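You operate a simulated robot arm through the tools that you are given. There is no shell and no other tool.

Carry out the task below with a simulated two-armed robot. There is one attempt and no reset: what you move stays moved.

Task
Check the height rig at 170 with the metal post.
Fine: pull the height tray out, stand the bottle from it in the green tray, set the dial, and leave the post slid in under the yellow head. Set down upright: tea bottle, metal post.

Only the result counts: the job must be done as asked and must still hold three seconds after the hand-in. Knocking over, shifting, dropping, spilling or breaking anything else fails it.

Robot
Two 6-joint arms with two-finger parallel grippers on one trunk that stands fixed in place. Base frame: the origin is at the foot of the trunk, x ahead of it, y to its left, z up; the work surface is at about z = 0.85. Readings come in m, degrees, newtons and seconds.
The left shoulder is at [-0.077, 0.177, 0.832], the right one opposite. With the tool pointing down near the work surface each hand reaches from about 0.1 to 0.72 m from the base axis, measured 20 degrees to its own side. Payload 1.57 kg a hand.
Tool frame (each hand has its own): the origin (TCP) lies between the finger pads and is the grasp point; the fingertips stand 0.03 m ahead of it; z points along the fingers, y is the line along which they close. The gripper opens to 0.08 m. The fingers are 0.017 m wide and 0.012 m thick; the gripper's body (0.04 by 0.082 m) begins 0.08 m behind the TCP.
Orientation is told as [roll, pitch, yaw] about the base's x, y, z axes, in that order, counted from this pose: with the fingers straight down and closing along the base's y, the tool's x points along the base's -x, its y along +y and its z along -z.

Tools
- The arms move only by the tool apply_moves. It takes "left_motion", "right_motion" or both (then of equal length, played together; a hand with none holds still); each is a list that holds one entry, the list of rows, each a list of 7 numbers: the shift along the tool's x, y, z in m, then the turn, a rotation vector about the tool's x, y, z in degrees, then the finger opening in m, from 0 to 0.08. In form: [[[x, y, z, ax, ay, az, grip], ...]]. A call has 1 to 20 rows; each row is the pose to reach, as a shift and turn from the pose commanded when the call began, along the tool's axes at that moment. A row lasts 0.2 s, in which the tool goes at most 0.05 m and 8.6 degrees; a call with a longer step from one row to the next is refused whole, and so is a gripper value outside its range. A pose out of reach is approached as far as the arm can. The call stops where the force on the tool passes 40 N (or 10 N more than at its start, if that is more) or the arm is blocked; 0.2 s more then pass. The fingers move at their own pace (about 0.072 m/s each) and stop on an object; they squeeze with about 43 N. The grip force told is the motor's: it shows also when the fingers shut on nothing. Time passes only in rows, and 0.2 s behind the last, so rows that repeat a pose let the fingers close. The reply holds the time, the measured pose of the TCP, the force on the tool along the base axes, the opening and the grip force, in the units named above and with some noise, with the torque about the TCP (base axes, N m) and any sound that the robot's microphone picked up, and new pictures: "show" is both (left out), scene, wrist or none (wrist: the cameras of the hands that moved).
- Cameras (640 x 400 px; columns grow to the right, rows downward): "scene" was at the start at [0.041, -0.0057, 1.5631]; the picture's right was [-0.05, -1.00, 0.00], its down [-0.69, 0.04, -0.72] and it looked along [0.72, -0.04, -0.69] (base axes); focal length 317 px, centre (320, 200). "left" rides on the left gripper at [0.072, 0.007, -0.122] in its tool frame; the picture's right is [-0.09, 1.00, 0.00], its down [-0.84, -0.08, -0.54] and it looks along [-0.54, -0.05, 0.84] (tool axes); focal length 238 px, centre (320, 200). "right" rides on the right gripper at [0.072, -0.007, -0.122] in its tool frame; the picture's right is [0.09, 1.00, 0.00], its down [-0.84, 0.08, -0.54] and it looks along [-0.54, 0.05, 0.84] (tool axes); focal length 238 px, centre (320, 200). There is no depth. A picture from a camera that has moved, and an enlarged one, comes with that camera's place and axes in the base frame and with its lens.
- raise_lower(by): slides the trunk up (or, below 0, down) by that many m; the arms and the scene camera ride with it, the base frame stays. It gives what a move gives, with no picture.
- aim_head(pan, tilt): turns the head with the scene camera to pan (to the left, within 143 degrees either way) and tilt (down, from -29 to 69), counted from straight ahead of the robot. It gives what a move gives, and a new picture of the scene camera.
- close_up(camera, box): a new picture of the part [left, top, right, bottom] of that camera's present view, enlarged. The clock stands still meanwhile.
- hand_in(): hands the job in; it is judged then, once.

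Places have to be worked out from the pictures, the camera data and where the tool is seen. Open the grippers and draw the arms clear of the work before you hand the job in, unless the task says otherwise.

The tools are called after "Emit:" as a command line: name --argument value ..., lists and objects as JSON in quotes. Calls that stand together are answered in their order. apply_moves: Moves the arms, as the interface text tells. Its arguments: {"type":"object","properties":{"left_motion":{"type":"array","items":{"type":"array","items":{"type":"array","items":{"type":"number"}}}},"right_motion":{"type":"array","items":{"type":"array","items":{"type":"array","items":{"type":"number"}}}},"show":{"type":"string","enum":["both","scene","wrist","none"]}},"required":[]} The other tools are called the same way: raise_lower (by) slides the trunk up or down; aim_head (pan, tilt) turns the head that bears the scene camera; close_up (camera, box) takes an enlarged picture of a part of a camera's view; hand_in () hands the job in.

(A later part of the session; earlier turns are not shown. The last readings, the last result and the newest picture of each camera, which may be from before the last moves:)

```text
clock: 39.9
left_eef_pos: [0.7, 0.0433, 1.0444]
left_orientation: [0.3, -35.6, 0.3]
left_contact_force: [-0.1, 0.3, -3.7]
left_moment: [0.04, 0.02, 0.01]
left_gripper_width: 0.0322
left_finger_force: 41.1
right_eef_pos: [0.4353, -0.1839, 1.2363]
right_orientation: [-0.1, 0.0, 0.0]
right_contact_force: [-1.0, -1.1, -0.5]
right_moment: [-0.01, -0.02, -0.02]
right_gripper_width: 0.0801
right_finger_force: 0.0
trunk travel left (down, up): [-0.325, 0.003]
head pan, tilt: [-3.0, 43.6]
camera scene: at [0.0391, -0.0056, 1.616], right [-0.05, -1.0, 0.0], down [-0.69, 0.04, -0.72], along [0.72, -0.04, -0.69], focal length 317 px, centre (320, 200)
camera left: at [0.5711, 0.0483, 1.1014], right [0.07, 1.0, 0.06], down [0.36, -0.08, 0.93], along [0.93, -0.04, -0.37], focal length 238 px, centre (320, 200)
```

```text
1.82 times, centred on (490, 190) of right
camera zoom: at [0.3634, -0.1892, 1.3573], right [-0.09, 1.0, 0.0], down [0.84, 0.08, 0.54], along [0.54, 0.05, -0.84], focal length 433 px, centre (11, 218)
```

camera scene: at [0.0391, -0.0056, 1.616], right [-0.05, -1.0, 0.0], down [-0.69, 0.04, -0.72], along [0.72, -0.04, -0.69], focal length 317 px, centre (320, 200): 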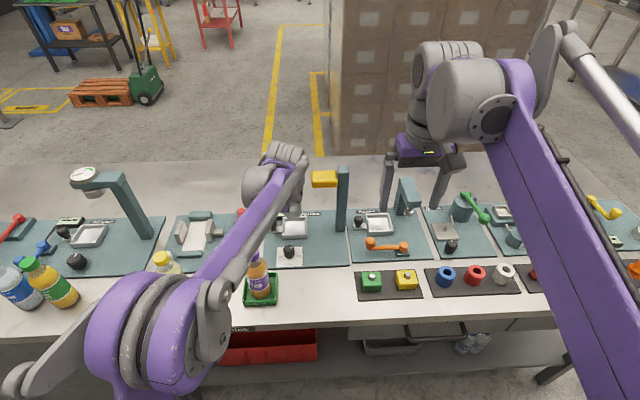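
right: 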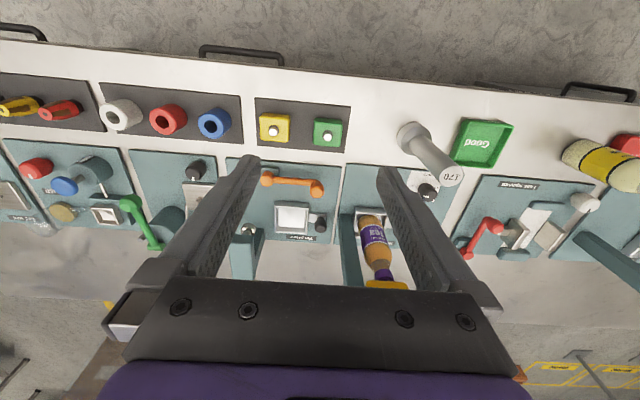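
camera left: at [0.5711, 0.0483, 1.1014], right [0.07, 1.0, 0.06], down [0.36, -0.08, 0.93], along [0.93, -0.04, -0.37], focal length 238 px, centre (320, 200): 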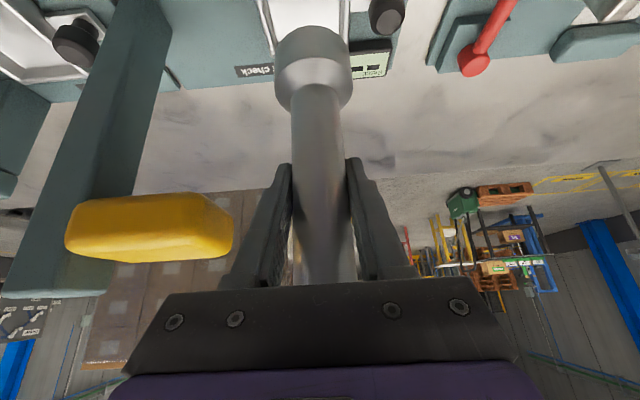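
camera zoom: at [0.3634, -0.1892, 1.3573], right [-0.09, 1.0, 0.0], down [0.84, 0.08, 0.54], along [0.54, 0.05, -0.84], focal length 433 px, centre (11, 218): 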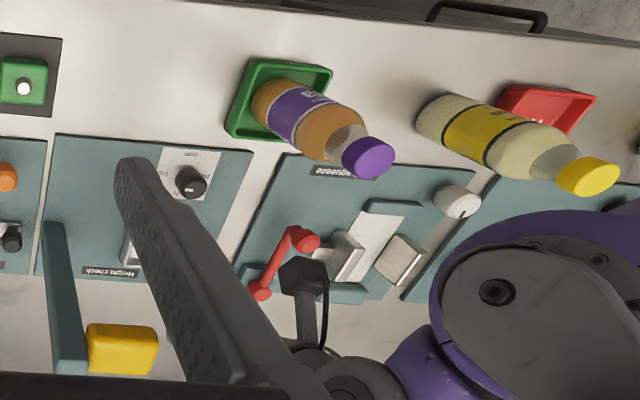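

The tray centre comes out at about (0.707, 0.0395) and the post axis at about (0.702, 0.0445). I shift 5 mm forward and 5 mm right, lower until the base is about 1 cm above the rim, and re-check.

Emit:
apply_moves --left_motion '[[[-0.002, -0.0025, 0.0015, 0, 0, 0, 0], [-0.0041, -0.005, 0.0029, 0, 0, 0, 0], [0.005, -0.005, 0.0155, 0, 0, 0, 0], [0.015, -0.005, 0.0295, 0, 0, 0, 0], [0.0251, -0.005, 0.0435, 0, 0, 0, 0], [0.0251, -0.005, 0.0435, 0, 0, 0, 0]]]' --show "both"

Emit:
close_up --camera "left" --box '[200, 0, 440, 160]'

Emit:
close_up --camera "scene" --box '[260, 180, 350, 250]'

```text
clock: 41.3
left_eef_pos: [0.7058, 0.0395, 0.9941]
left_orientation: [0.3, -35.7, 0.3]
left_contact_force: [1.1, -0.1, -4.4]
left_moment: [0.04, 0.0, 0.01]
left_gripper_width: 0.0321
left_finger_force: 40.7
right_eef_pos: [0.4356, -0.1841, 1.2358]
right_orientation: [0.0, 0.1, 0.0]
right_contact_force: [-0.2, -0.1, -0.1]
right_moment: [-0.02, -0.04, 0.01]
right_gripper_width: 0.0798
right_finger_force: 0.0
trunk travel left (down, up): [-0.325, 0.003]
head pan, tilt: [-3.0, 43.6]
camera scene: at [0.039, -0.0057, 1.616], right [-0.05, -1.0, 0.0], down [-0.69, 0.04, -0.72], along [0.72, -0.04, -0.69], focal length 317 px, centre (320, 200)
camera left: at [0.5765, 0.0442, 1.0506], right [0.07, 1.0, 0.06], down [0.36, -0.08, 0.93], along [0.93, -0.04, -0.37], focal length 238 px, centre (320, 200)
```

scene: 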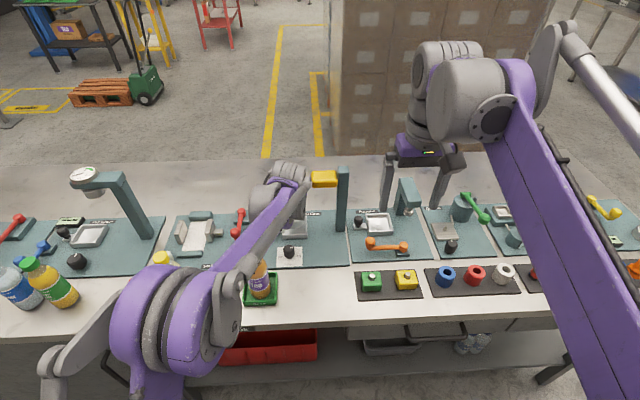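
left: 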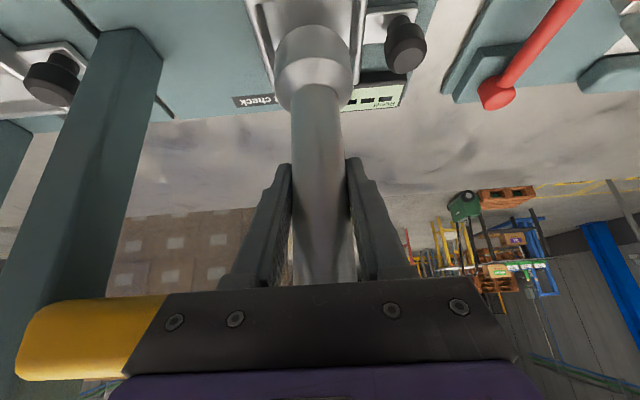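

```text
2.50 times, centred on (320, 80) of left
camera zoom: at [0.5765, 0.0442, 1.0506], right [0.07, 1.0, 0.06], down [0.36, -0.08, 0.93], along [0.93, -0.04, -0.37], focal length 596 px, centre (320, 500)
```

zoom: 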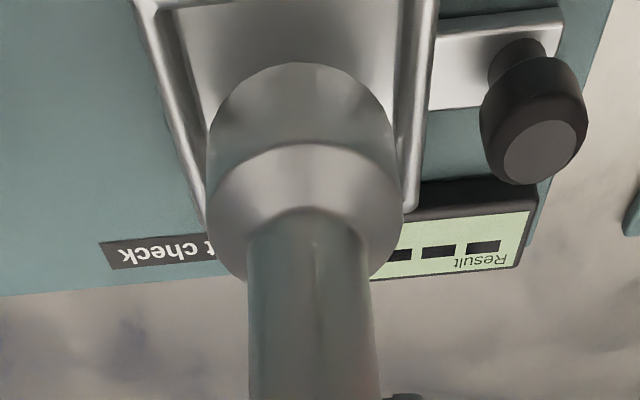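

```text
5.71 times, centred on (305, 215) of scene
camera zoom: at [0.039, -0.0057, 1.616], right [-0.05, -1.0, 0.0], down [-0.69, 0.04, -0.72], along [0.72, -0.04, -0.69], focal length 1809 px, centre (406, 114)
```

zoom: 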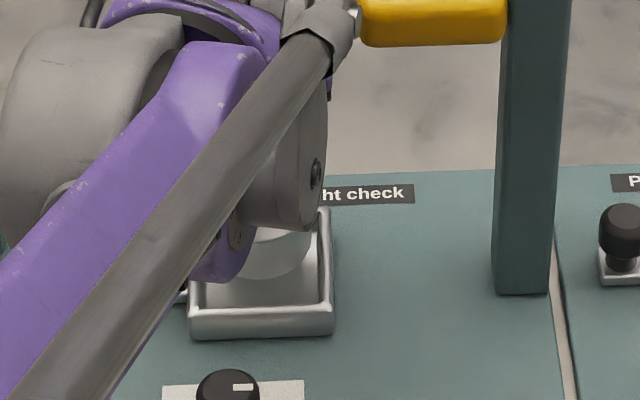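

The post axis is at about (0.7065, 0.040), over the tray centre at about (0.707, 0.040). I lower it into the tray in small steps.

Emit:
apply_moves --left_motion '[[[0.0023, 0, 0.0032, 0, 0, 0, 0], [0.0047, 0, 0.0065, 0, 0, 0, 0], [0.007, 0, 0.0097, 0, 0, 0, 0], [0.0093, 0, 0.013, 0, 0, 0, 0], [0.0105, 0, 0.0146, 0, 0, 0, 0], [0.0105, 0, 0.0146, 0, 0, 0, 0]]]' --show "wrist"

Emit:
close_up --camera "left" --box '[200, 0, 440, 160]'

```text
clock: 42.7
left_eef_pos: [0.7036, 0.0381, 0.9763]
left_orientation: [0.3, -35.7, 0.2]
left_contact_force: [0.4, -0.4, -3.6]
left_moment: [0.01, -0.01, 0.01]
left_gripper_width: 0.0318
left_finger_force: 41.0
right_eef_pos: [0.4372, -0.1831, 1.235]
right_orientation: [0.0, -0.1, 0.0]
right_contact_force: [-0.1, 0.6, -0.1]
right_moment: [-0.05, -0.02, 0.01]
right_gripper_width: 0.08
right_finger_force: 0.0
trunk travel left (down, up): [-0.325, 0.003]
head pan, tilt: [-3.0, 43.6]
camera left: at [0.5759, 0.043, 1.0327], right [0.07, 1.0, 0.06], down [0.36, -0.08, 0.93], along [0.93, -0.04, -0.37], focal length 238 px, centre (320, 200)
```

left: 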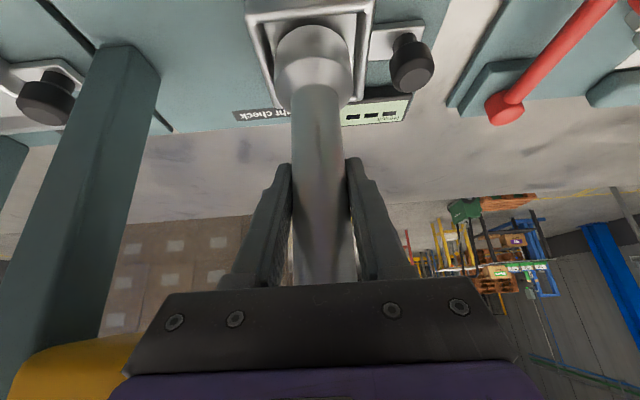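

```text
2.50 times, centred on (320, 80) of left
camera zoom: at [0.5759, 0.043, 1.0327], right [0.07, 1.0, 0.06], down [0.36, -0.08, 0.93], along [0.93, -0.04, -0.37], focal length 596 px, centre (320, 500)
```

zoom: 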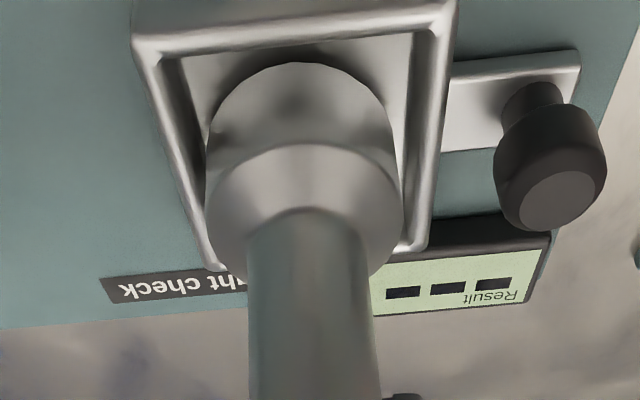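

Front and back gaps are about even, but the base sits roughly 2 mm too far left. I shift right 2 mm and lower gently.

Emit:
apply_moves --left_motion '[[[0, -0.002, 0, 0, 0, 0, 0], [0.0009, -0.002, 0.0012, 0, 0, 0, 0], [0.0017, -0.002, 0.0024, 0, 0, 0, 0], [0.0026, -0.002, 0.0036, 0, 0, 0, 0], [0.0026, -0.002, 0.0036, 0, 0, 0, 0]]]' --show "wrist"

Emit:
close_up --camera "left" --box '[200, 0, 440, 160]'

```text
clock: 43.9
left_eef_pos: [0.705, 0.0358, 0.9717]
left_orientation: [0.5, -35.7, 0.2]
left_contact_force: [-2.3, -1.1, -4.1]
left_moment: [-0.1, 0.3, -0.01]
left_gripper_width: 0.0323
left_finger_force: 40.9
right_eef_pos: [0.4357, -0.1842, 1.2351]
right_orientation: [0.0, 0.0, -0.1]
right_contact_force: [0.4, 0.4, 0.6]
right_moment: [0.02, 0.01, 0.02]
right_gripper_width: 0.0802
right_finger_force: 0.0
trunk travel left (down, up): [-0.325, 0.003]
head pan, tilt: [-3.0, 43.6]
camera left: at [0.5769, 0.0416, 1.029], right [0.07, 1.0, 0.06], down [0.36, -0.08, 0.93], along [0.93, -0.04, -0.37], focal length 238 px, centre (320, 200)
```

left: 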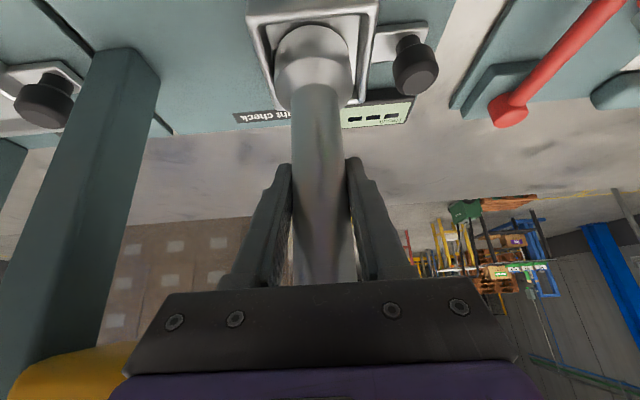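

```text
2.50 times, centred on (320, 80) of left
camera zoom: at [0.5769, 0.0416, 1.029], right [0.07, 1.0, 0.06], down [0.36, -0.08, 0.93], along [0.93, -0.04, -0.37], focal length 596 px, centre (320, 500)
```

zoom: 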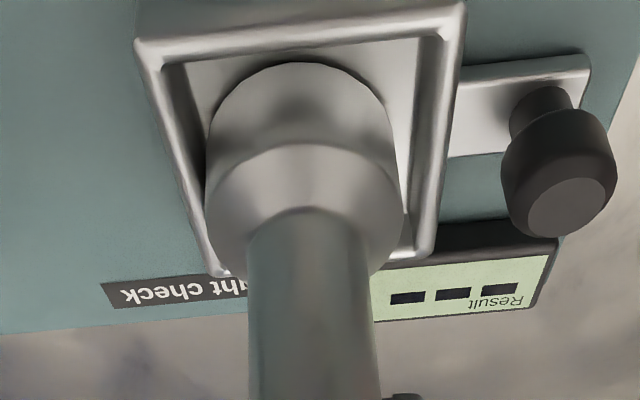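

A slight -x force and a pitch moment suggest the base brushes the rear wall. I shift 2 mm toward the robot and keep lowering.

Emit:
apply_moves --left_motion '[[[0.0016, 0, -0.0012, 0, 0, 0, 0], [0.0022, 0, -0.0004, 0, 0, 0, 0], [0.0028, 0, 0.0004, 0, 0, 0, 0], [0.0028, 0, 0.0004, 0, 0, 0, 0]]]' --show "none"

```text
clock: 44.9
left_eef_pos: [0.7038, 0.037, 0.9714]
left_orientation: [0.4, -35.8, 0.3]
left_contact_force: [2.7, 1.5, 4.9]
left_moment: [-0.14, -0.26, 0.09]
left_gripper_width: 0.032
left_finger_force: 40.8
right_eef_pos: [0.435, -0.1833, 1.2364]
right_orientation: [-0.1, -0.2, 0.0]
right_contact_force: [-0.4, -0.1, -0.1]
right_moment: [-0.01, 0.01, 0.0]
right_gripper_width: 0.0801
right_finger_force: 0.0
trunk travel left (down, up): [-0.325, 0.003]
head pan, tilt: [-3.0, 43.6]
```

The load is now taken (+5 N), so the base may be on the floor. I look before releasing.

Emit:
close_up --camera "left" --box '[230, 0, 410, 120]'

Emit:
close_up --camera "scene" --box '[270, 190, 330, 240]'

```text
3.33 times, centred on (320, 60) of left
camera zoom: at [0.5751, 0.042, 1.0271], right [0.07, 1.0, 0.06], down [0.36, -0.08, 0.93], along [0.93, -0.04, -0.37], focal length 794 px, centre (320, 667)
```

zoom: 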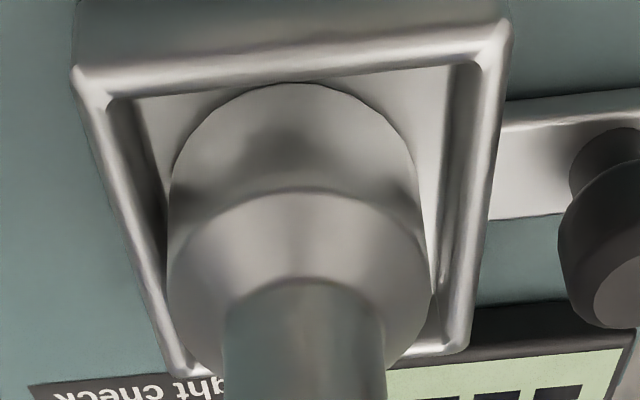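

```text
8.00 times, centred on (300, 215) of scene
camera zoom: at [0.0384, -0.0056, 1.6162], right [-0.05, -1.0, 0.0], down [-0.69, 0.04, -0.72], along [0.72, -0.04, -0.69], focal length 2533 px, centre (480, 80)
```

zoom: 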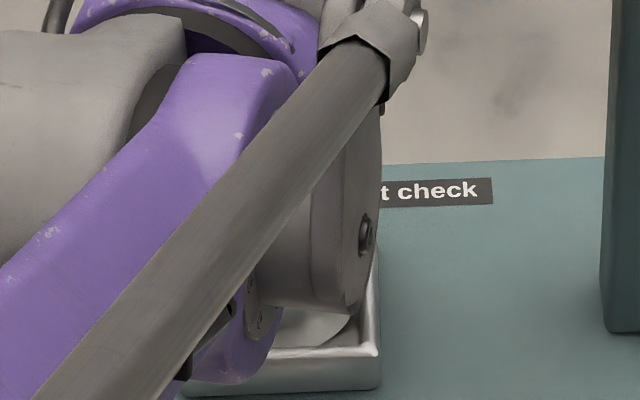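

The base sits inside the tray walls and rests on the floor. I open to 0.06 and retreat along the tool axis.

Emit:
apply_moves --left_motion '[[[0, 0, 0, 0, 0, 0, 0.036], [0, 0, 0, 0, 0, 0, 0.045], [0, 0, 0, 0, 0, 0, 0.06], [0, 0, 0, 0, 0, 0, 0.06], [0, 0, -0.02, 0, 0, 0, 0.06], [0, 0, -0.05, 0, 0, 0, 0.06], [0, 0, -0.09, 0, 0, 0, 0.06], [0, 0, -0.13, 0, 0, 0, 0.06], [0, 0, -0.13, 0, 0, 0, 0.06]]]' --show "both"

Emit:
close_up --camera "left" --box '[220, 20, 400, 240]'

Emit:
close_up --camera "scene" --box '[250, 160, 350, 250]'

```text
clock: 46.9
left_eef_pos: [0.6286, 0.0359, 1.0765]
left_orientation: [0.4, -35.7, 0.3]
left_contact_force: [0.2, -1.1, -0.3]
left_moment: [0.0, 0.03, 0.03]
left_gripper_width: 0.06
left_finger_force: 0.0
right_eef_pos: [0.4363, -0.1836, 1.2348]
right_orientation: [0.0, 0.0, -0.1]
right_contact_force: [0.0, 0.8, -0.1]
right_moment: [-0.01, 0.01, -0.02]
right_gripper_width: 0.0804
right_finger_force: 0.0
trunk travel left (down, up): [-0.325, 0.003]
head pan, tilt: [-3.0, 43.6]
camera scene: at [0.0396, -0.0058, 1.616], right [-0.05, -1.0, 0.0], down [-0.69, 0.04, -0.72], along [0.72, -0.04, -0.69], focal length 317 px, centre (320, 200)
camera left: at [0.4997, 0.0406, 1.133], right [0.07, 1.0, 0.06], down [0.36, -0.08, 0.93], along [0.93, -0.04, -0.37], focal length 238 px, centre (320, 200)
```

scene: 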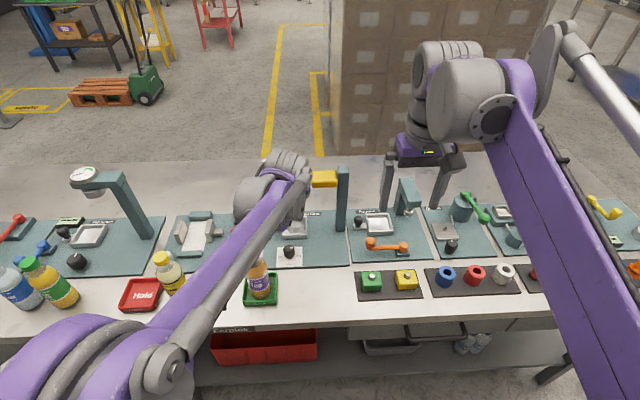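
left: 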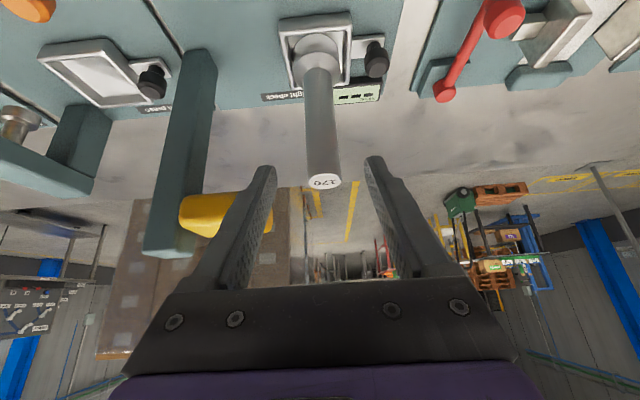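

```text
1.82 times, centred on (310, 130) of left
camera zoom: at [0.4997, 0.0406, 1.133], right [0.07, 1.0, 0.06], down [0.36, -0.08, 0.93], along [0.93, -0.04, -0.37], focal length 433 px, centre (338, 327)
```

zoom: 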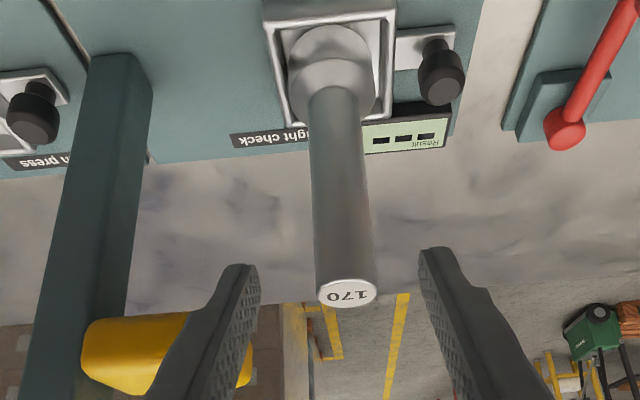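

```text
4.44 times, centred on (300, 205) of scene
camera zoom: at [0.0396, -0.0058, 1.616], right [-0.05, -1.0, 0.0], down [-0.69, 0.04, -0.72], along [0.72, -0.04, -0.69], focal length 1407 px, centre (409, 178)
```

zoom: 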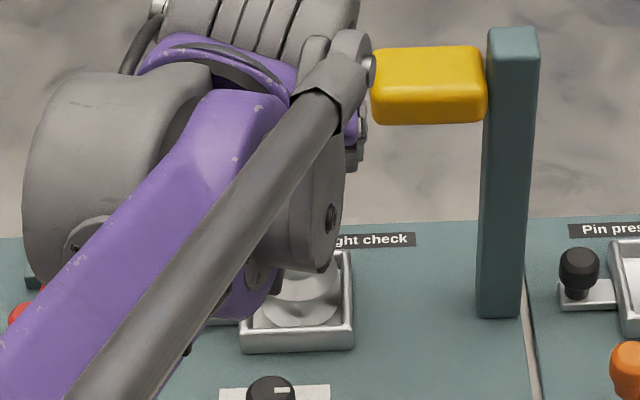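

The post stands cleanly in the tray. I bring the left hand back to its parking pose left of the rig (the reverse of the earlier path). The right hand can then set the dial, since its forearm stays clear of the bottle.

Emit:
apply_moves --left_motion '[[[0.0, 0.005, -0.025, 0, 0, 0, 0.06], [0.0077, 0.03, -0.045, 0, 0, 0, 0.06], [0.0153, 0.058, -0.0632, 0, 0, 0, 0.06], [0.0153, 0.058, -0.0632, 0, 0, 0, 0.06]]]' --show "none"

Emit:
apply_moves --left_motion '[[[-0.0037, 0.0112, 0.0124, 4.51, 0, 6.27, 0.06], [-0.0073, 0.0224, 0.0249, 9.02, 0, 12.55, 0.06], [-0.011, 0.0335, 0.0373, 13.53, 0, 18.82, 0.055], [-0.0146, 0.0447, 0.0497, 18.04, 0, 25.09, 0.05], [-0.0183, 0.0559, 0.0621, 22.55, 0, 31.36, 0.048], [-0.0219, 0.0671, 0.0746, 27.05, 0, 37.64, 0.048], [-0.0256, 0.0783, 0.087, 31.56, 0, 43.91, 0.048], [-0.0292, 0.0895, 0.0994, 36.07, 0, 50.18, 0.048], [-0.0329, 0.1006, 0.1118, 40.58, 0, 56.45, 0.048], [-0.0365, 0.1118, 0.1243, 45.09, 0, 62.73, 0.048], [-0.0402, 0.123, 0.1367, 49.6, 0, 69.0, 0.048], [-0.0402, 0.123, 0.1367, 49.6, 0, 69.0, 0.048]]]' --show "both"

Emit:
close_up --camera "scene" --box '[230, 160, 350, 310]'

Emit:
close_up --camera "left" --box '[200, 40, 440, 260]'

```text
clock: 47.9
left_eef_pos: [0.5772, 0.0938, 1.1183]
left_orientation: [0.4, -35.6, 0.2]
left_contact_force: [0.4, 0.6, 1.2]
left_moment: [0.01, 0.01, -0.02]
left_gripper_width: 0.0598
left_finger_force: 0.1
right_eef_pos: [0.4352, -0.1846, 1.2352]
right_orientation: [0.1, 0.1, -0.1]
right_contact_force: [-0.4, -0.8, -0.2]
right_moment: [-0.03, 0.03, -0.02]
right_gripper_width: 0.0805
right_finger_force: 0.0
trunk travel left (down, up): [-0.325, 0.003]
head pan, tilt: [-3.0, 43.6]
```

```text
clock: 50.5
left_eef_pos: [0.6892, 0.2173, 1.034]
left_orientation: [0.2, -35.3, -84.6]
left_contact_force: [0.0, -0.7, 0.5]
left_moment: [0.04, -0.03, 0.03]
left_gripper_width: 0.0482
left_finger_force: 0.2
right_eef_pos: [0.434, -0.185, 1.2373]
right_orientation: [0.1, -0.1, 0.0]
right_contact_force: [-0.2, 0.0, -1.1]
right_moment: [0.0, 0.0, 0.02]
right_gripper_width: 0.0801
right_finger_force: 0.0
trunk travel left (down, up): [-0.325, 0.003]
head pan, tilt: [-3.0, 43.6]
camera scene: at [0.0378, -0.0062, 1.616], right [-0.05, -1.0, 0.0], down [-0.69, 0.04, -0.72], along [0.72, -0.04, -0.69], focal length 317 px, centre (320, 200)
camera left: at [0.6834, 0.3458, 1.0904], right [1.0, 0.02, 0.05], down [-0.04, -0.37, 0.93], along [0.04, -0.93, -0.37], focal length 238 px, centre (320, 200)
```

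scene: 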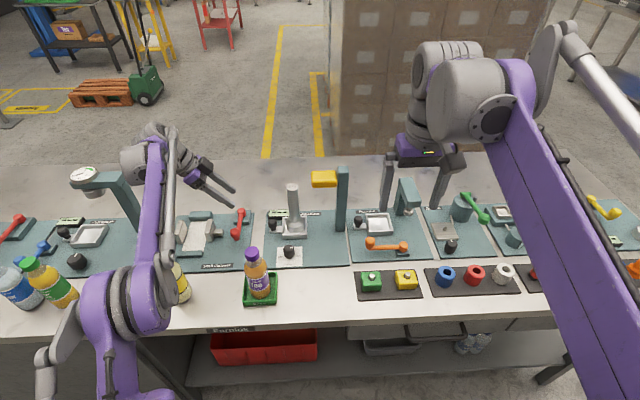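
left: 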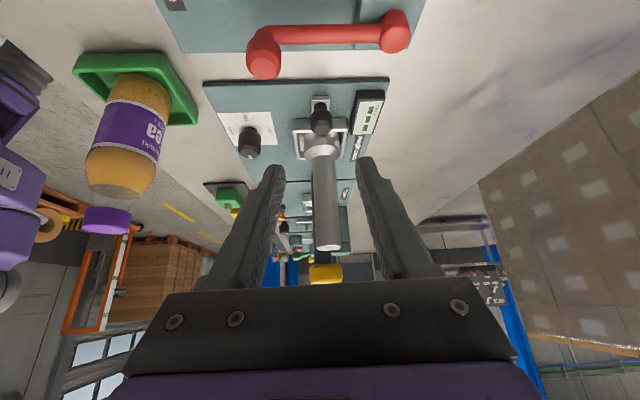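

```text
2.67 times, centred on (290, 235) of scene
camera zoom: at [0.0378, -0.0062, 1.616], right [-0.05, -1.0, 0.0], down [-0.69, 0.04, -0.72], along [0.72, -0.04, -0.69], focal length 844 px, centre (400, 107)
```

zoom: 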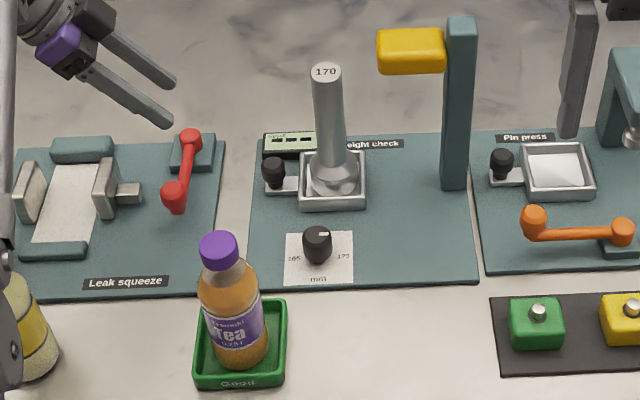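

```text
1.82 times, centred on (320, 150) of left
camera zoom: at [0.6834, 0.3458, 1.0904], right [1.0, 0.02, 0.05], down [-0.04, -0.37, 0.93], along [0.04, -0.93, -0.37], focal length 433 px, centre (320, 291)
```

zoom: 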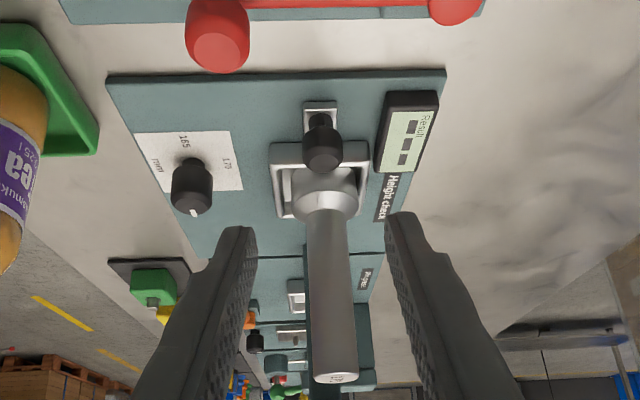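

Post and bottle are both upright, and the dial is at about (0.598, 0.055). I bring the right hand above the dial to view it from its wrist camera.

Emit:
apply_moves --right_motion '[[[-0.02, 0.03, 0.01, 0, 0, 0, 0.06], [-0.041, 0.06, 0.03, 0, 0, 0, 0.06], [-0.062, 0.09, 0.05, 0, 0, 0, 0.06], [-0.083, 0.12, 0.07, 0, 0, 0, 0.06], [-0.104, 0.15, 0.09, 0, 0, 0, 0.06], [-0.125, 0.18, 0.11, 0, 0, 0, 0.06], [-0.146, 0.21, 0.125, 0, 0, 0, 0.06], [-0.163, 0.239, 0.136, 0, 0, 0, 0.06], [-0.163, 0.239, 0.136, 0, 0, 0, 0.06]]]' --show "both"

Emit:
close_up --camera "right" --box '[220, 60, 420, 200]'

```text
clock: 52.5
left_eef_pos: [0.6888, 0.2164, 1.0332]
left_orientation: [0.1, -35.4, -84.5]
left_contact_force: [0.2, 0.0, -0.3]
left_moment: [0.04, 0.0, 0.04]
left_gripper_width: 0.0479
left_finger_force: 0.0
right_eef_pos: [0.5984, 0.0544, 1.1009]
right_orientation: [0.0, 0.0, 0.0]
right_contact_force: [-0.3, -0.2, -0.3]
right_moment: [0.01, 0.01, 0.0]
right_gripper_width: 0.0601
right_finger_force: 0.1
trunk travel left (down, up): [-0.325, 0.003]
head pan, tilt: [-3.0, 43.6]
camera scene: at [0.0381, -0.0064, 1.616], right [-0.05, -1.0, 0.0], down [-0.69, 0.04, -0.72], along [0.72, -0.04, -0.69], focal length 317 px, centre (320, 200)
camera right: at [0.5253, 0.0497, 1.2214], right [-0.09, 1.0, 0.0], down [0.84, 0.08, 0.54], along [0.54, 0.05, -0.84], focal length 238 px, centre (320, 200)
```

scene: 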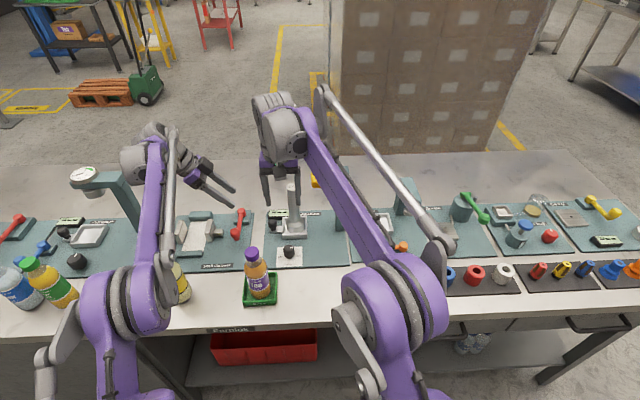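
right: 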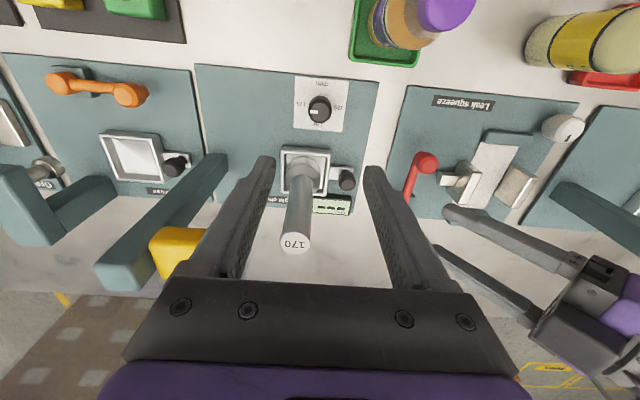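

```text
2.86 times, centred on (320, 130) of right
camera zoom: at [0.5253, 0.0497, 1.2214], right [-0.09, 1.0, 0.0], down [0.84, 0.08, 0.54], along [0.54, 0.05, -0.84], focal length 681 px, centre (320, 400)
```

zoom: 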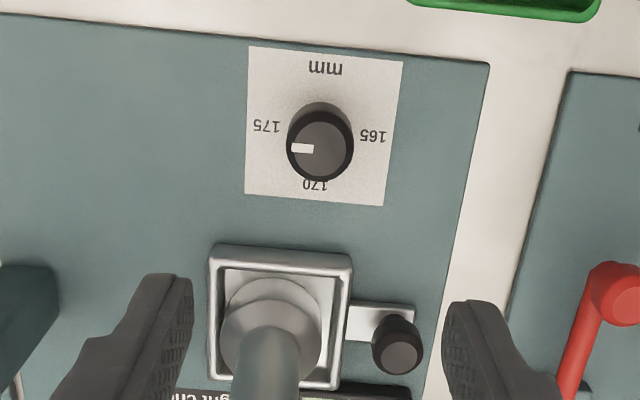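

The dial centre is at about (0.5965, 0.056), with its top near z 0.897 and the mark at 175. I lower the right hand straight down around it.

Emit:
apply_moves --right_motion '[[[0.001, 0.001, 0.035, 0, 0, 0, 0.055], [0.002, 0.0016, 0.07, 0, 0, 0, 0.055], [0.002, 0.0016, 0.105, 0, 0, 0, 0.055], [0.002, 0.0016, 0.14, 0, 0, 0, 0.055], [0.002, 0.0016, 0.165, 0, 0, 0, 0.055], [0.002, 0.0016, 0.185, 0, 0, 0, 0.055], [0.002, 0.0016, 0.185, 0, 0, 0, 0.055]]]' --show "both"

Emit:
close_up --camera "right" --box '[220, 60, 420, 260]'

Emit:
close_up --camera "scene" --box '[230, 160, 350, 310]'

```text
clock: 54.1
left_eef_pos: [0.6888, 0.2163, 1.0332]
left_orientation: [0.0, -35.5, -84.5]
left_contact_force: [0.3, -0.5, 0.8]
left_moment: [0.03, -0.03, -0.02]
left_gripper_width: 0.048
left_finger_force: 0.1
right_eef_pos: [0.5972, 0.0553, 0.9134]
right_orientation: [0.0, 0.0, 0.0]
right_contact_force: [0.1, 0.2, 0.1]
right_moment: [0.01, -0.03, -0.04]
right_gripper_width: 0.055
right_finger_force: 0.0
trunk travel left (down, up): [-0.325, 0.003]
head pan, tilt: [-3.0, 43.6]
camera scene: at [0.0385, -0.0057, 1.6161], right [-0.05, -1.0, 0.0], down [-0.69, 0.04, -0.72], along [0.72, -0.04, -0.69], focal length 317 px, centre (320, 200)
camera right: at [0.5251, 0.0507, 1.0354], right [-0.09, 1.0, 0.0], down [0.84, 0.08, 0.54], along [0.54, 0.05, -0.84], focal length 238 px, centre (320, 200)
```

scene: 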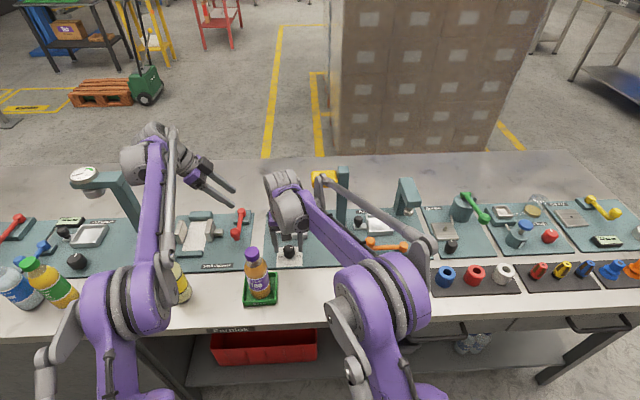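
right: 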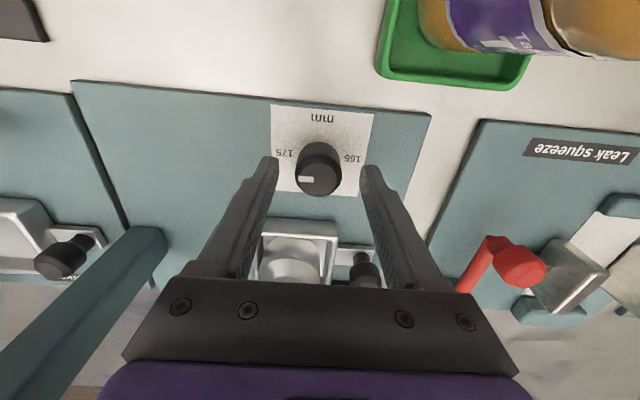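

```text
2.00 times, centred on (320, 160) of right
camera zoom: at [0.5251, 0.0507, 1.0354], right [-0.09, 1.0, 0.0], down [0.84, 0.08, 0.54], along [0.54, 0.05, -0.84], focal length 477 px, centre (320, 280)
```

zoom: 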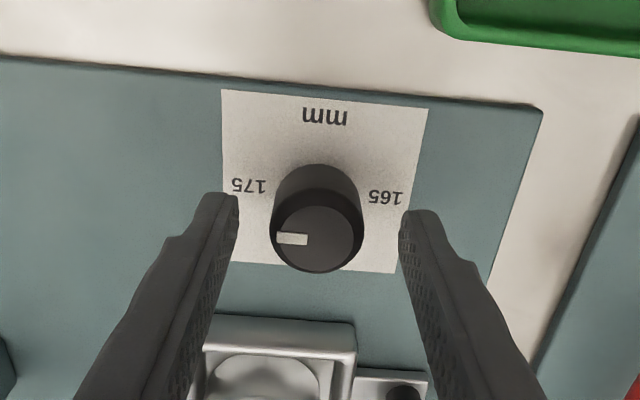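

```text
2.67 times, centred on (290, 235) of scene
camera zoom: at [0.0385, -0.0057, 1.6161], right [-0.05, -1.0, 0.0], down [-0.69, 0.04, -0.72], along [0.72, -0.04, -0.69], focal length 844 px, centre (400, 107)
```

zoom: 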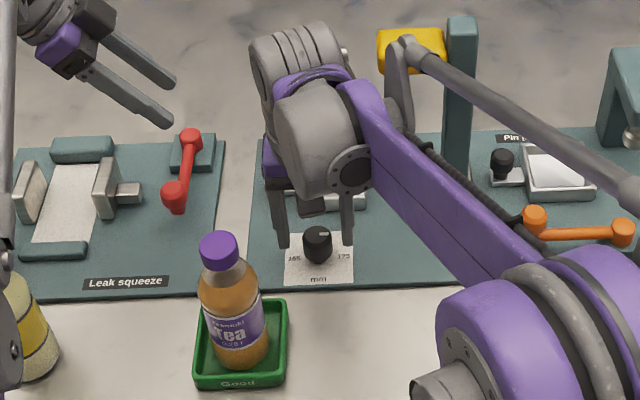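

The knob sits midway between the fingers. I lower the last 13 mm and close on it.

Emit:
apply_moves --right_motion '[[[-0.0005, 0.001, 0.007, 0, 0, 0, 0.055], [-0.001, 0.001, 0.013, 0, 0, 0, 0.055], [-0.001, 0.001, 0.013, 0, 0, 0, 0.04], [-0.001, 0.001, 0.013, 0, 0, 0, 0.025], [-0.001, 0.001, 0.013, 0, 0, 0, 0.02], [-0.001, 0.001, 0.013, 0, 0, 0, 0.02]]]' --show "wrist"

Emit:
close_up --camera "right" --box '[220, 60, 420, 260]'

```text
clock: 55.5
left_eef_pos: [0.6902, 0.2151, 1.0328]
left_orientation: [0.0, -35.2, -84.6]
left_contact_force: [-0.5, -0.3, 0.3]
left_moment: [0.0, 0.02, 0.02]
left_gripper_width: 0.048
left_finger_force: 0.1
right_eef_pos: [0.6, 0.0541, 0.8997]
right_orientation: [-0.1, -0.1, -0.1]
right_contact_force: [-1.7, -16.3, -2.7]
right_moment: [-0.72, 0.11, 0.0]
right_gripper_width: 0.0313
right_finger_force: 40.3
trunk travel left (down, up): [-0.325, 0.003]
head pan, tilt: [-3.0, 43.6]
camera right: at [0.5267, 0.05, 1.0219], right [-0.09, 1.0, 0.0], down [0.84, 0.08, 0.54], along [0.54, 0.05, -0.84], focal length 238 px, centre (320, 200)
```

right: 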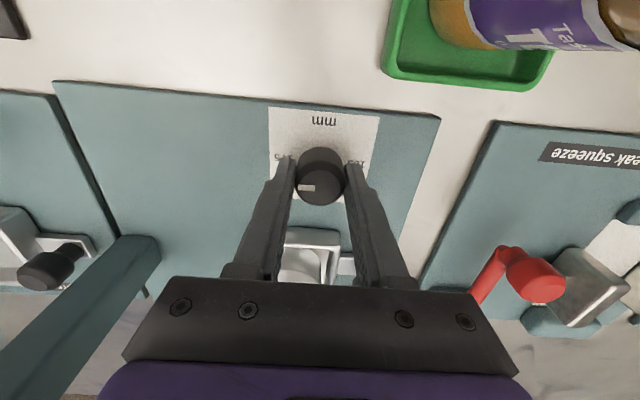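

```text
2.00 times, centred on (320, 160) of right
camera zoom: at [0.5267, 0.05, 1.0219], right [-0.09, 1.0, 0.0], down [0.84, 0.08, 0.54], along [0.54, 0.05, -0.84], focal length 477 px, centre (320, 280)
```

zoom: 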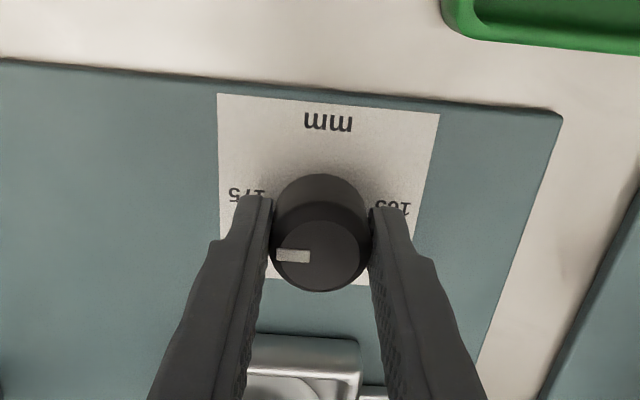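

The knob is gripped (0.031) and the mark still points to 175. I relieve the sideways push and turn 90° counter-clockwise (seen from above) toward 170.

Emit:
apply_moves --right_motion '[[[0, -0.002, 0, 0, 0, -7.5, 0.02], [0, -0.002, 0, 0, 0, -15, 0.02], [0, -0.002, 0, 0, 0, -22.5, 0.02], [0, -0.002, 0, 0, 0, -30, 0.02], [0, -0.002, 0, 0, 0, -37.5, 0.02], [0, -0.002, 0, 0, 0, -45, 0.02], [0, -0.002, 0, 0, 0, -45, 0.02]]]' --show "wrist"

Emit:
close_up --camera "right" --box '[220, 60, 420, 260]'

```text
clock: 57.1
left_eef_pos: [0.6896, 0.2165, 1.0327]
left_orientation: [0.0, -35.4, -84.4]
left_contact_force: [-0.1, -0.1, 0.6]
left_moment: [0.01, -0.02, -0.01]
left_gripper_width: 0.0481
left_finger_force: 0.1
right_eef_pos: [0.5994, 0.0561, 0.9012]
right_orientation: [0.1, 0.0, 45.1]
right_contact_force: [0.7, -7.1, -14.8]
right_moment: [0.22, -0.55, 0.02]
right_gripper_width: 0.0315
right_finger_force: 40.3
trunk travel left (down, up): [-0.325, 0.003]
head pan, tilt: [-3.0, 43.6]
camera right: at [0.5523, 0.0012, 1.0219], right [-0.77, 0.64, 0.0], down [0.54, 0.65, 0.54], along [0.35, 0.42, -0.84], focal length 238 px, centre (320, 200)
```

right: 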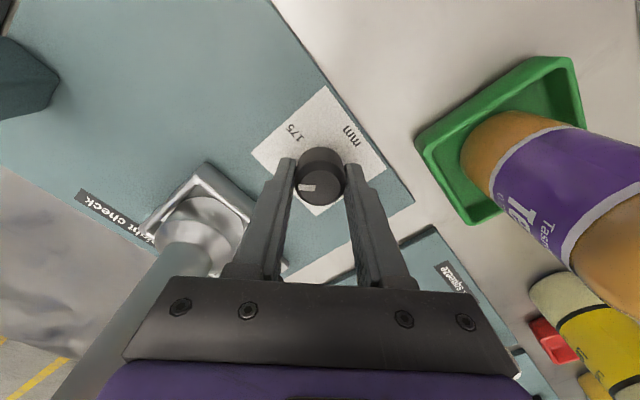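

```text
2.00 times, centred on (320, 160) of right
camera zoom: at [0.5523, 0.0012, 1.0219], right [-0.77, 0.64, 0.0], down [0.54, 0.65, 0.54], along [0.35, 0.42, -0.84], focal length 477 px, centre (320, 280)
```

zoom: 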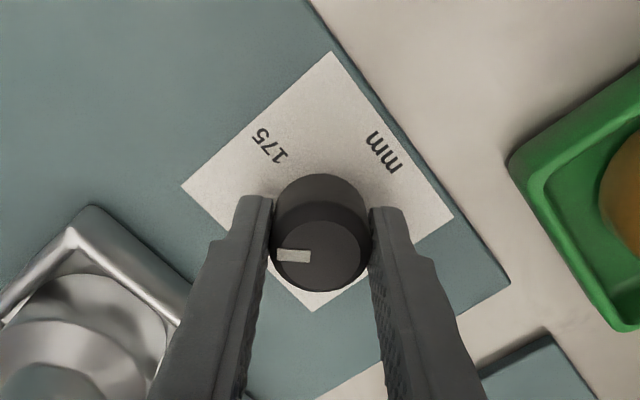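

The dial turns with the hand (45° so far). I turn the remaining 45°.

Emit:
apply_moves --right_motion '[[[0, 0, 0, 0, 0, -7.5, 0.02], [0, 0, 0, 0, 0, -15, 0.02], [0, 0, 0, 0, 0, -22.5, 0.02], [0, 0, 0, 0, 0, -30, 0.02], [0, 0, 0, 0, 0, -37.5, 0.02], [0, 0, 0, 0, 0, -45, 0.02], [0, 0, 0, 0, 0, -45, 0.02]]]' --show "wrist"

Emit:
close_up --camera "right" --box '[220, 60, 420, 260]'

Emit:
close_up --camera "scene" --box '[260, 220, 320, 270]'

```text
clock: 58.7
left_eef_pos: [0.689, 0.2165, 1.0318]
left_orientation: [0.1, -35.4, -84.4]
left_contact_force: [0.5, 0.5, 0.4]
left_moment: [-0.02, 0.03, -0.01]
left_gripper_width: 0.0479
left_finger_force: 0.1
right_eef_pos: [0.5982, 0.0562, 0.9]
right_orientation: [0.1, 0.1, 90.1]
right_contact_force: [-15.8, -4.0, -31.4]
right_moment: [-0.26, 0.43, -0.01]
right_gripper_width: 0.0312
right_finger_force: 40.6
trunk travel left (down, up): [-0.325, 0.003]
head pan, tilt: [-3.0, 43.6]
camera right: at [0.6048, -0.0145, 1.0221], right [-1.0, -0.09, 0.0], down [-0.08, 0.84, 0.54], along [-0.05, 0.54, -0.84], focal length 238 px, centre (320, 200)
```

right: 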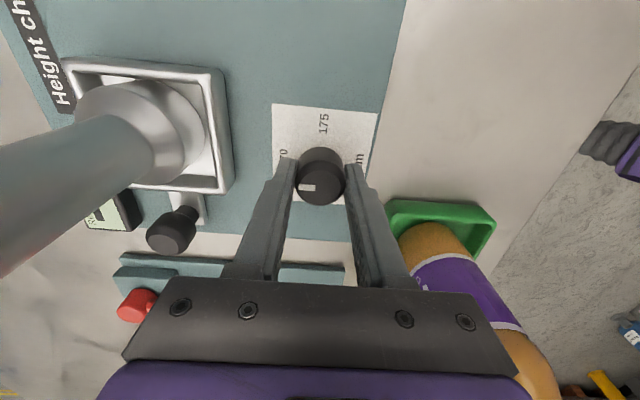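

```text
2.00 times, centred on (320, 160) of right
camera zoom: at [0.6048, -0.0145, 1.0221], right [-1.0, -0.09, 0.0], down [-0.08, 0.84, 0.54], along [-0.05, 0.54, -0.84], focal length 477 px, centre (320, 280)
```

zoom: 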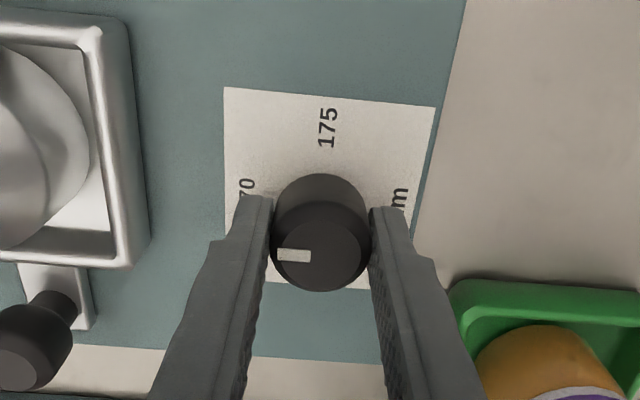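

```text
8.00 times, centred on (290, 245) of scene
camera zoom: at [0.0398, -0.0059, 1.6159], right [-0.05, -1.0, 0.0], down [-0.69, 0.04, -0.72], along [0.72, -0.04, -0.69], focal length 2533 px, centre (560, -160)
```

zoom: 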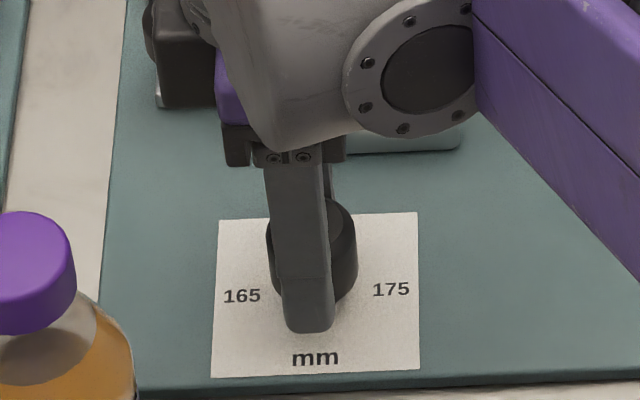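

The mark now points away from the robot at 170. I release and lift straight up.

Emit:
apply_moves --right_motion '[[[0, 0, 0, 0, 0, 0, 0.035], [0, 0, 0, 0, 0, 0, 0.055], [0, 0, 0, 0, 0, 0, 0.055], [0, 0, -0.02, 0, 0, 0, 0.055], [0, 0, -0.06, 0, 0, 0, 0.055], [0, 0, -0.1, 0, 0, 0, 0.055], [0, 0, -0.14, 0, 0, 0, 0.055], [0, 0, -0.18, 0, 0, 0, 0.055], [0, 0, -0.22, 0, 0, 0, 0.055], [0, 0, -0.22, 0, 0, 0, 0.055]]]' --show "both"

Emit:
close_up --camera "right" --box '[220, 60, 420, 260]'

Emit:
close_up --camera "scene" --box '[230, 180, 350, 310]'

```text
clock: 60.9
left_eef_pos: [0.6886, 0.2169, 1.0324]
left_orientation: [0.0, -35.4, -84.5]
left_contact_force: [-1.1, 0.6, -0.2]
left_moment: [-0.03, 0.0, 0.01]
left_gripper_width: 0.0481
left_finger_force: 0.2
right_eef_pos: [0.601, 0.0546, 1.1209]
right_orientation: [0.0, 0.0, 90.0]
right_contact_force: [0.3, 0.1, -0.1]
right_moment: [0.0, -0.02, -0.02]
right_gripper_width: 0.055
right_finger_force: 0.0
trunk travel left (down, up): [-0.325, 0.003]
head pan, tilt: [-3.0, 43.6]
camera scene: at [0.0386, -0.0058, 1.616], right [-0.05, -1.0, 0.0], down [-0.69, 0.04, -0.72], along [0.72, -0.04, -0.69], focal length 317 px, centre (320, 200)
camera right: at [0.6069, -0.0159, 1.2431], right [-1.0, -0.09, 0.0], down [-0.08, 0.84, 0.54], along [-0.05, 0.54, -0.84], focal length 238 px, centre (320, 200)
```

scene: 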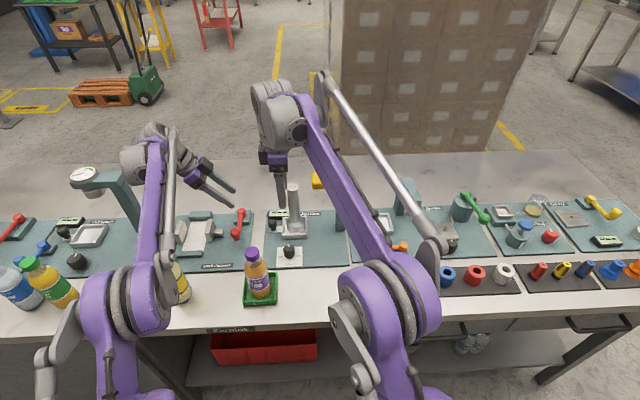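
right: 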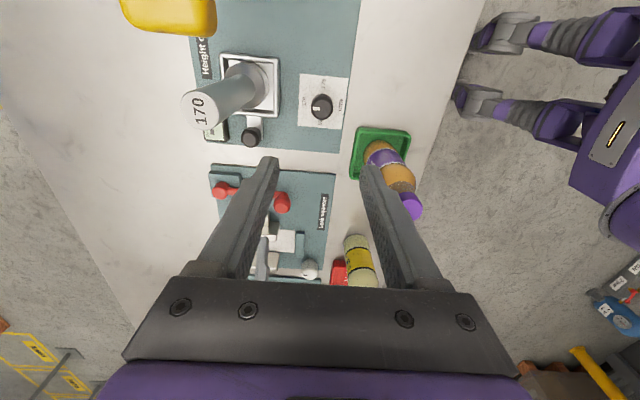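

```text
2.00 times, centred on (320, 160) of right
camera zoom: at [0.6069, -0.0159, 1.2431], right [-1.0, -0.09, 0.0], down [-0.08, 0.84, 0.54], along [-0.05, 0.54, -0.84], focal length 477 px, centre (320, 280)
```

zoom: 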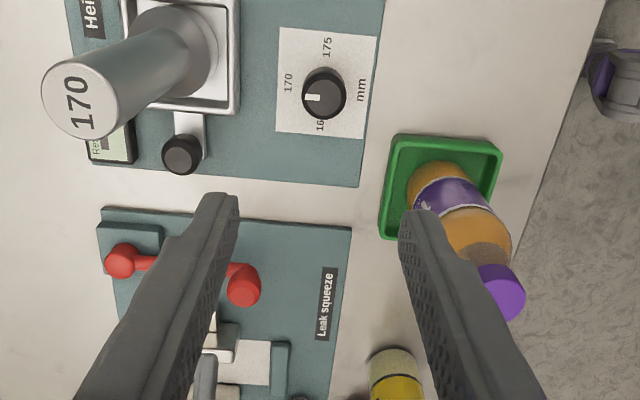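

```text
3.08 times, centred on (290, 245) of scene
camera zoom: at [0.0386, -0.0058, 1.616], right [-0.05, -1.0, 0.0], down [-0.69, 0.04, -0.72], along [0.72, -0.04, -0.69], focal length 974 px, centre (412, 62)
```

zoom: 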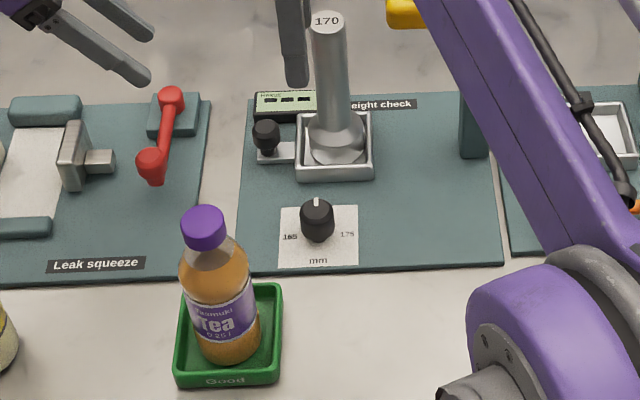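

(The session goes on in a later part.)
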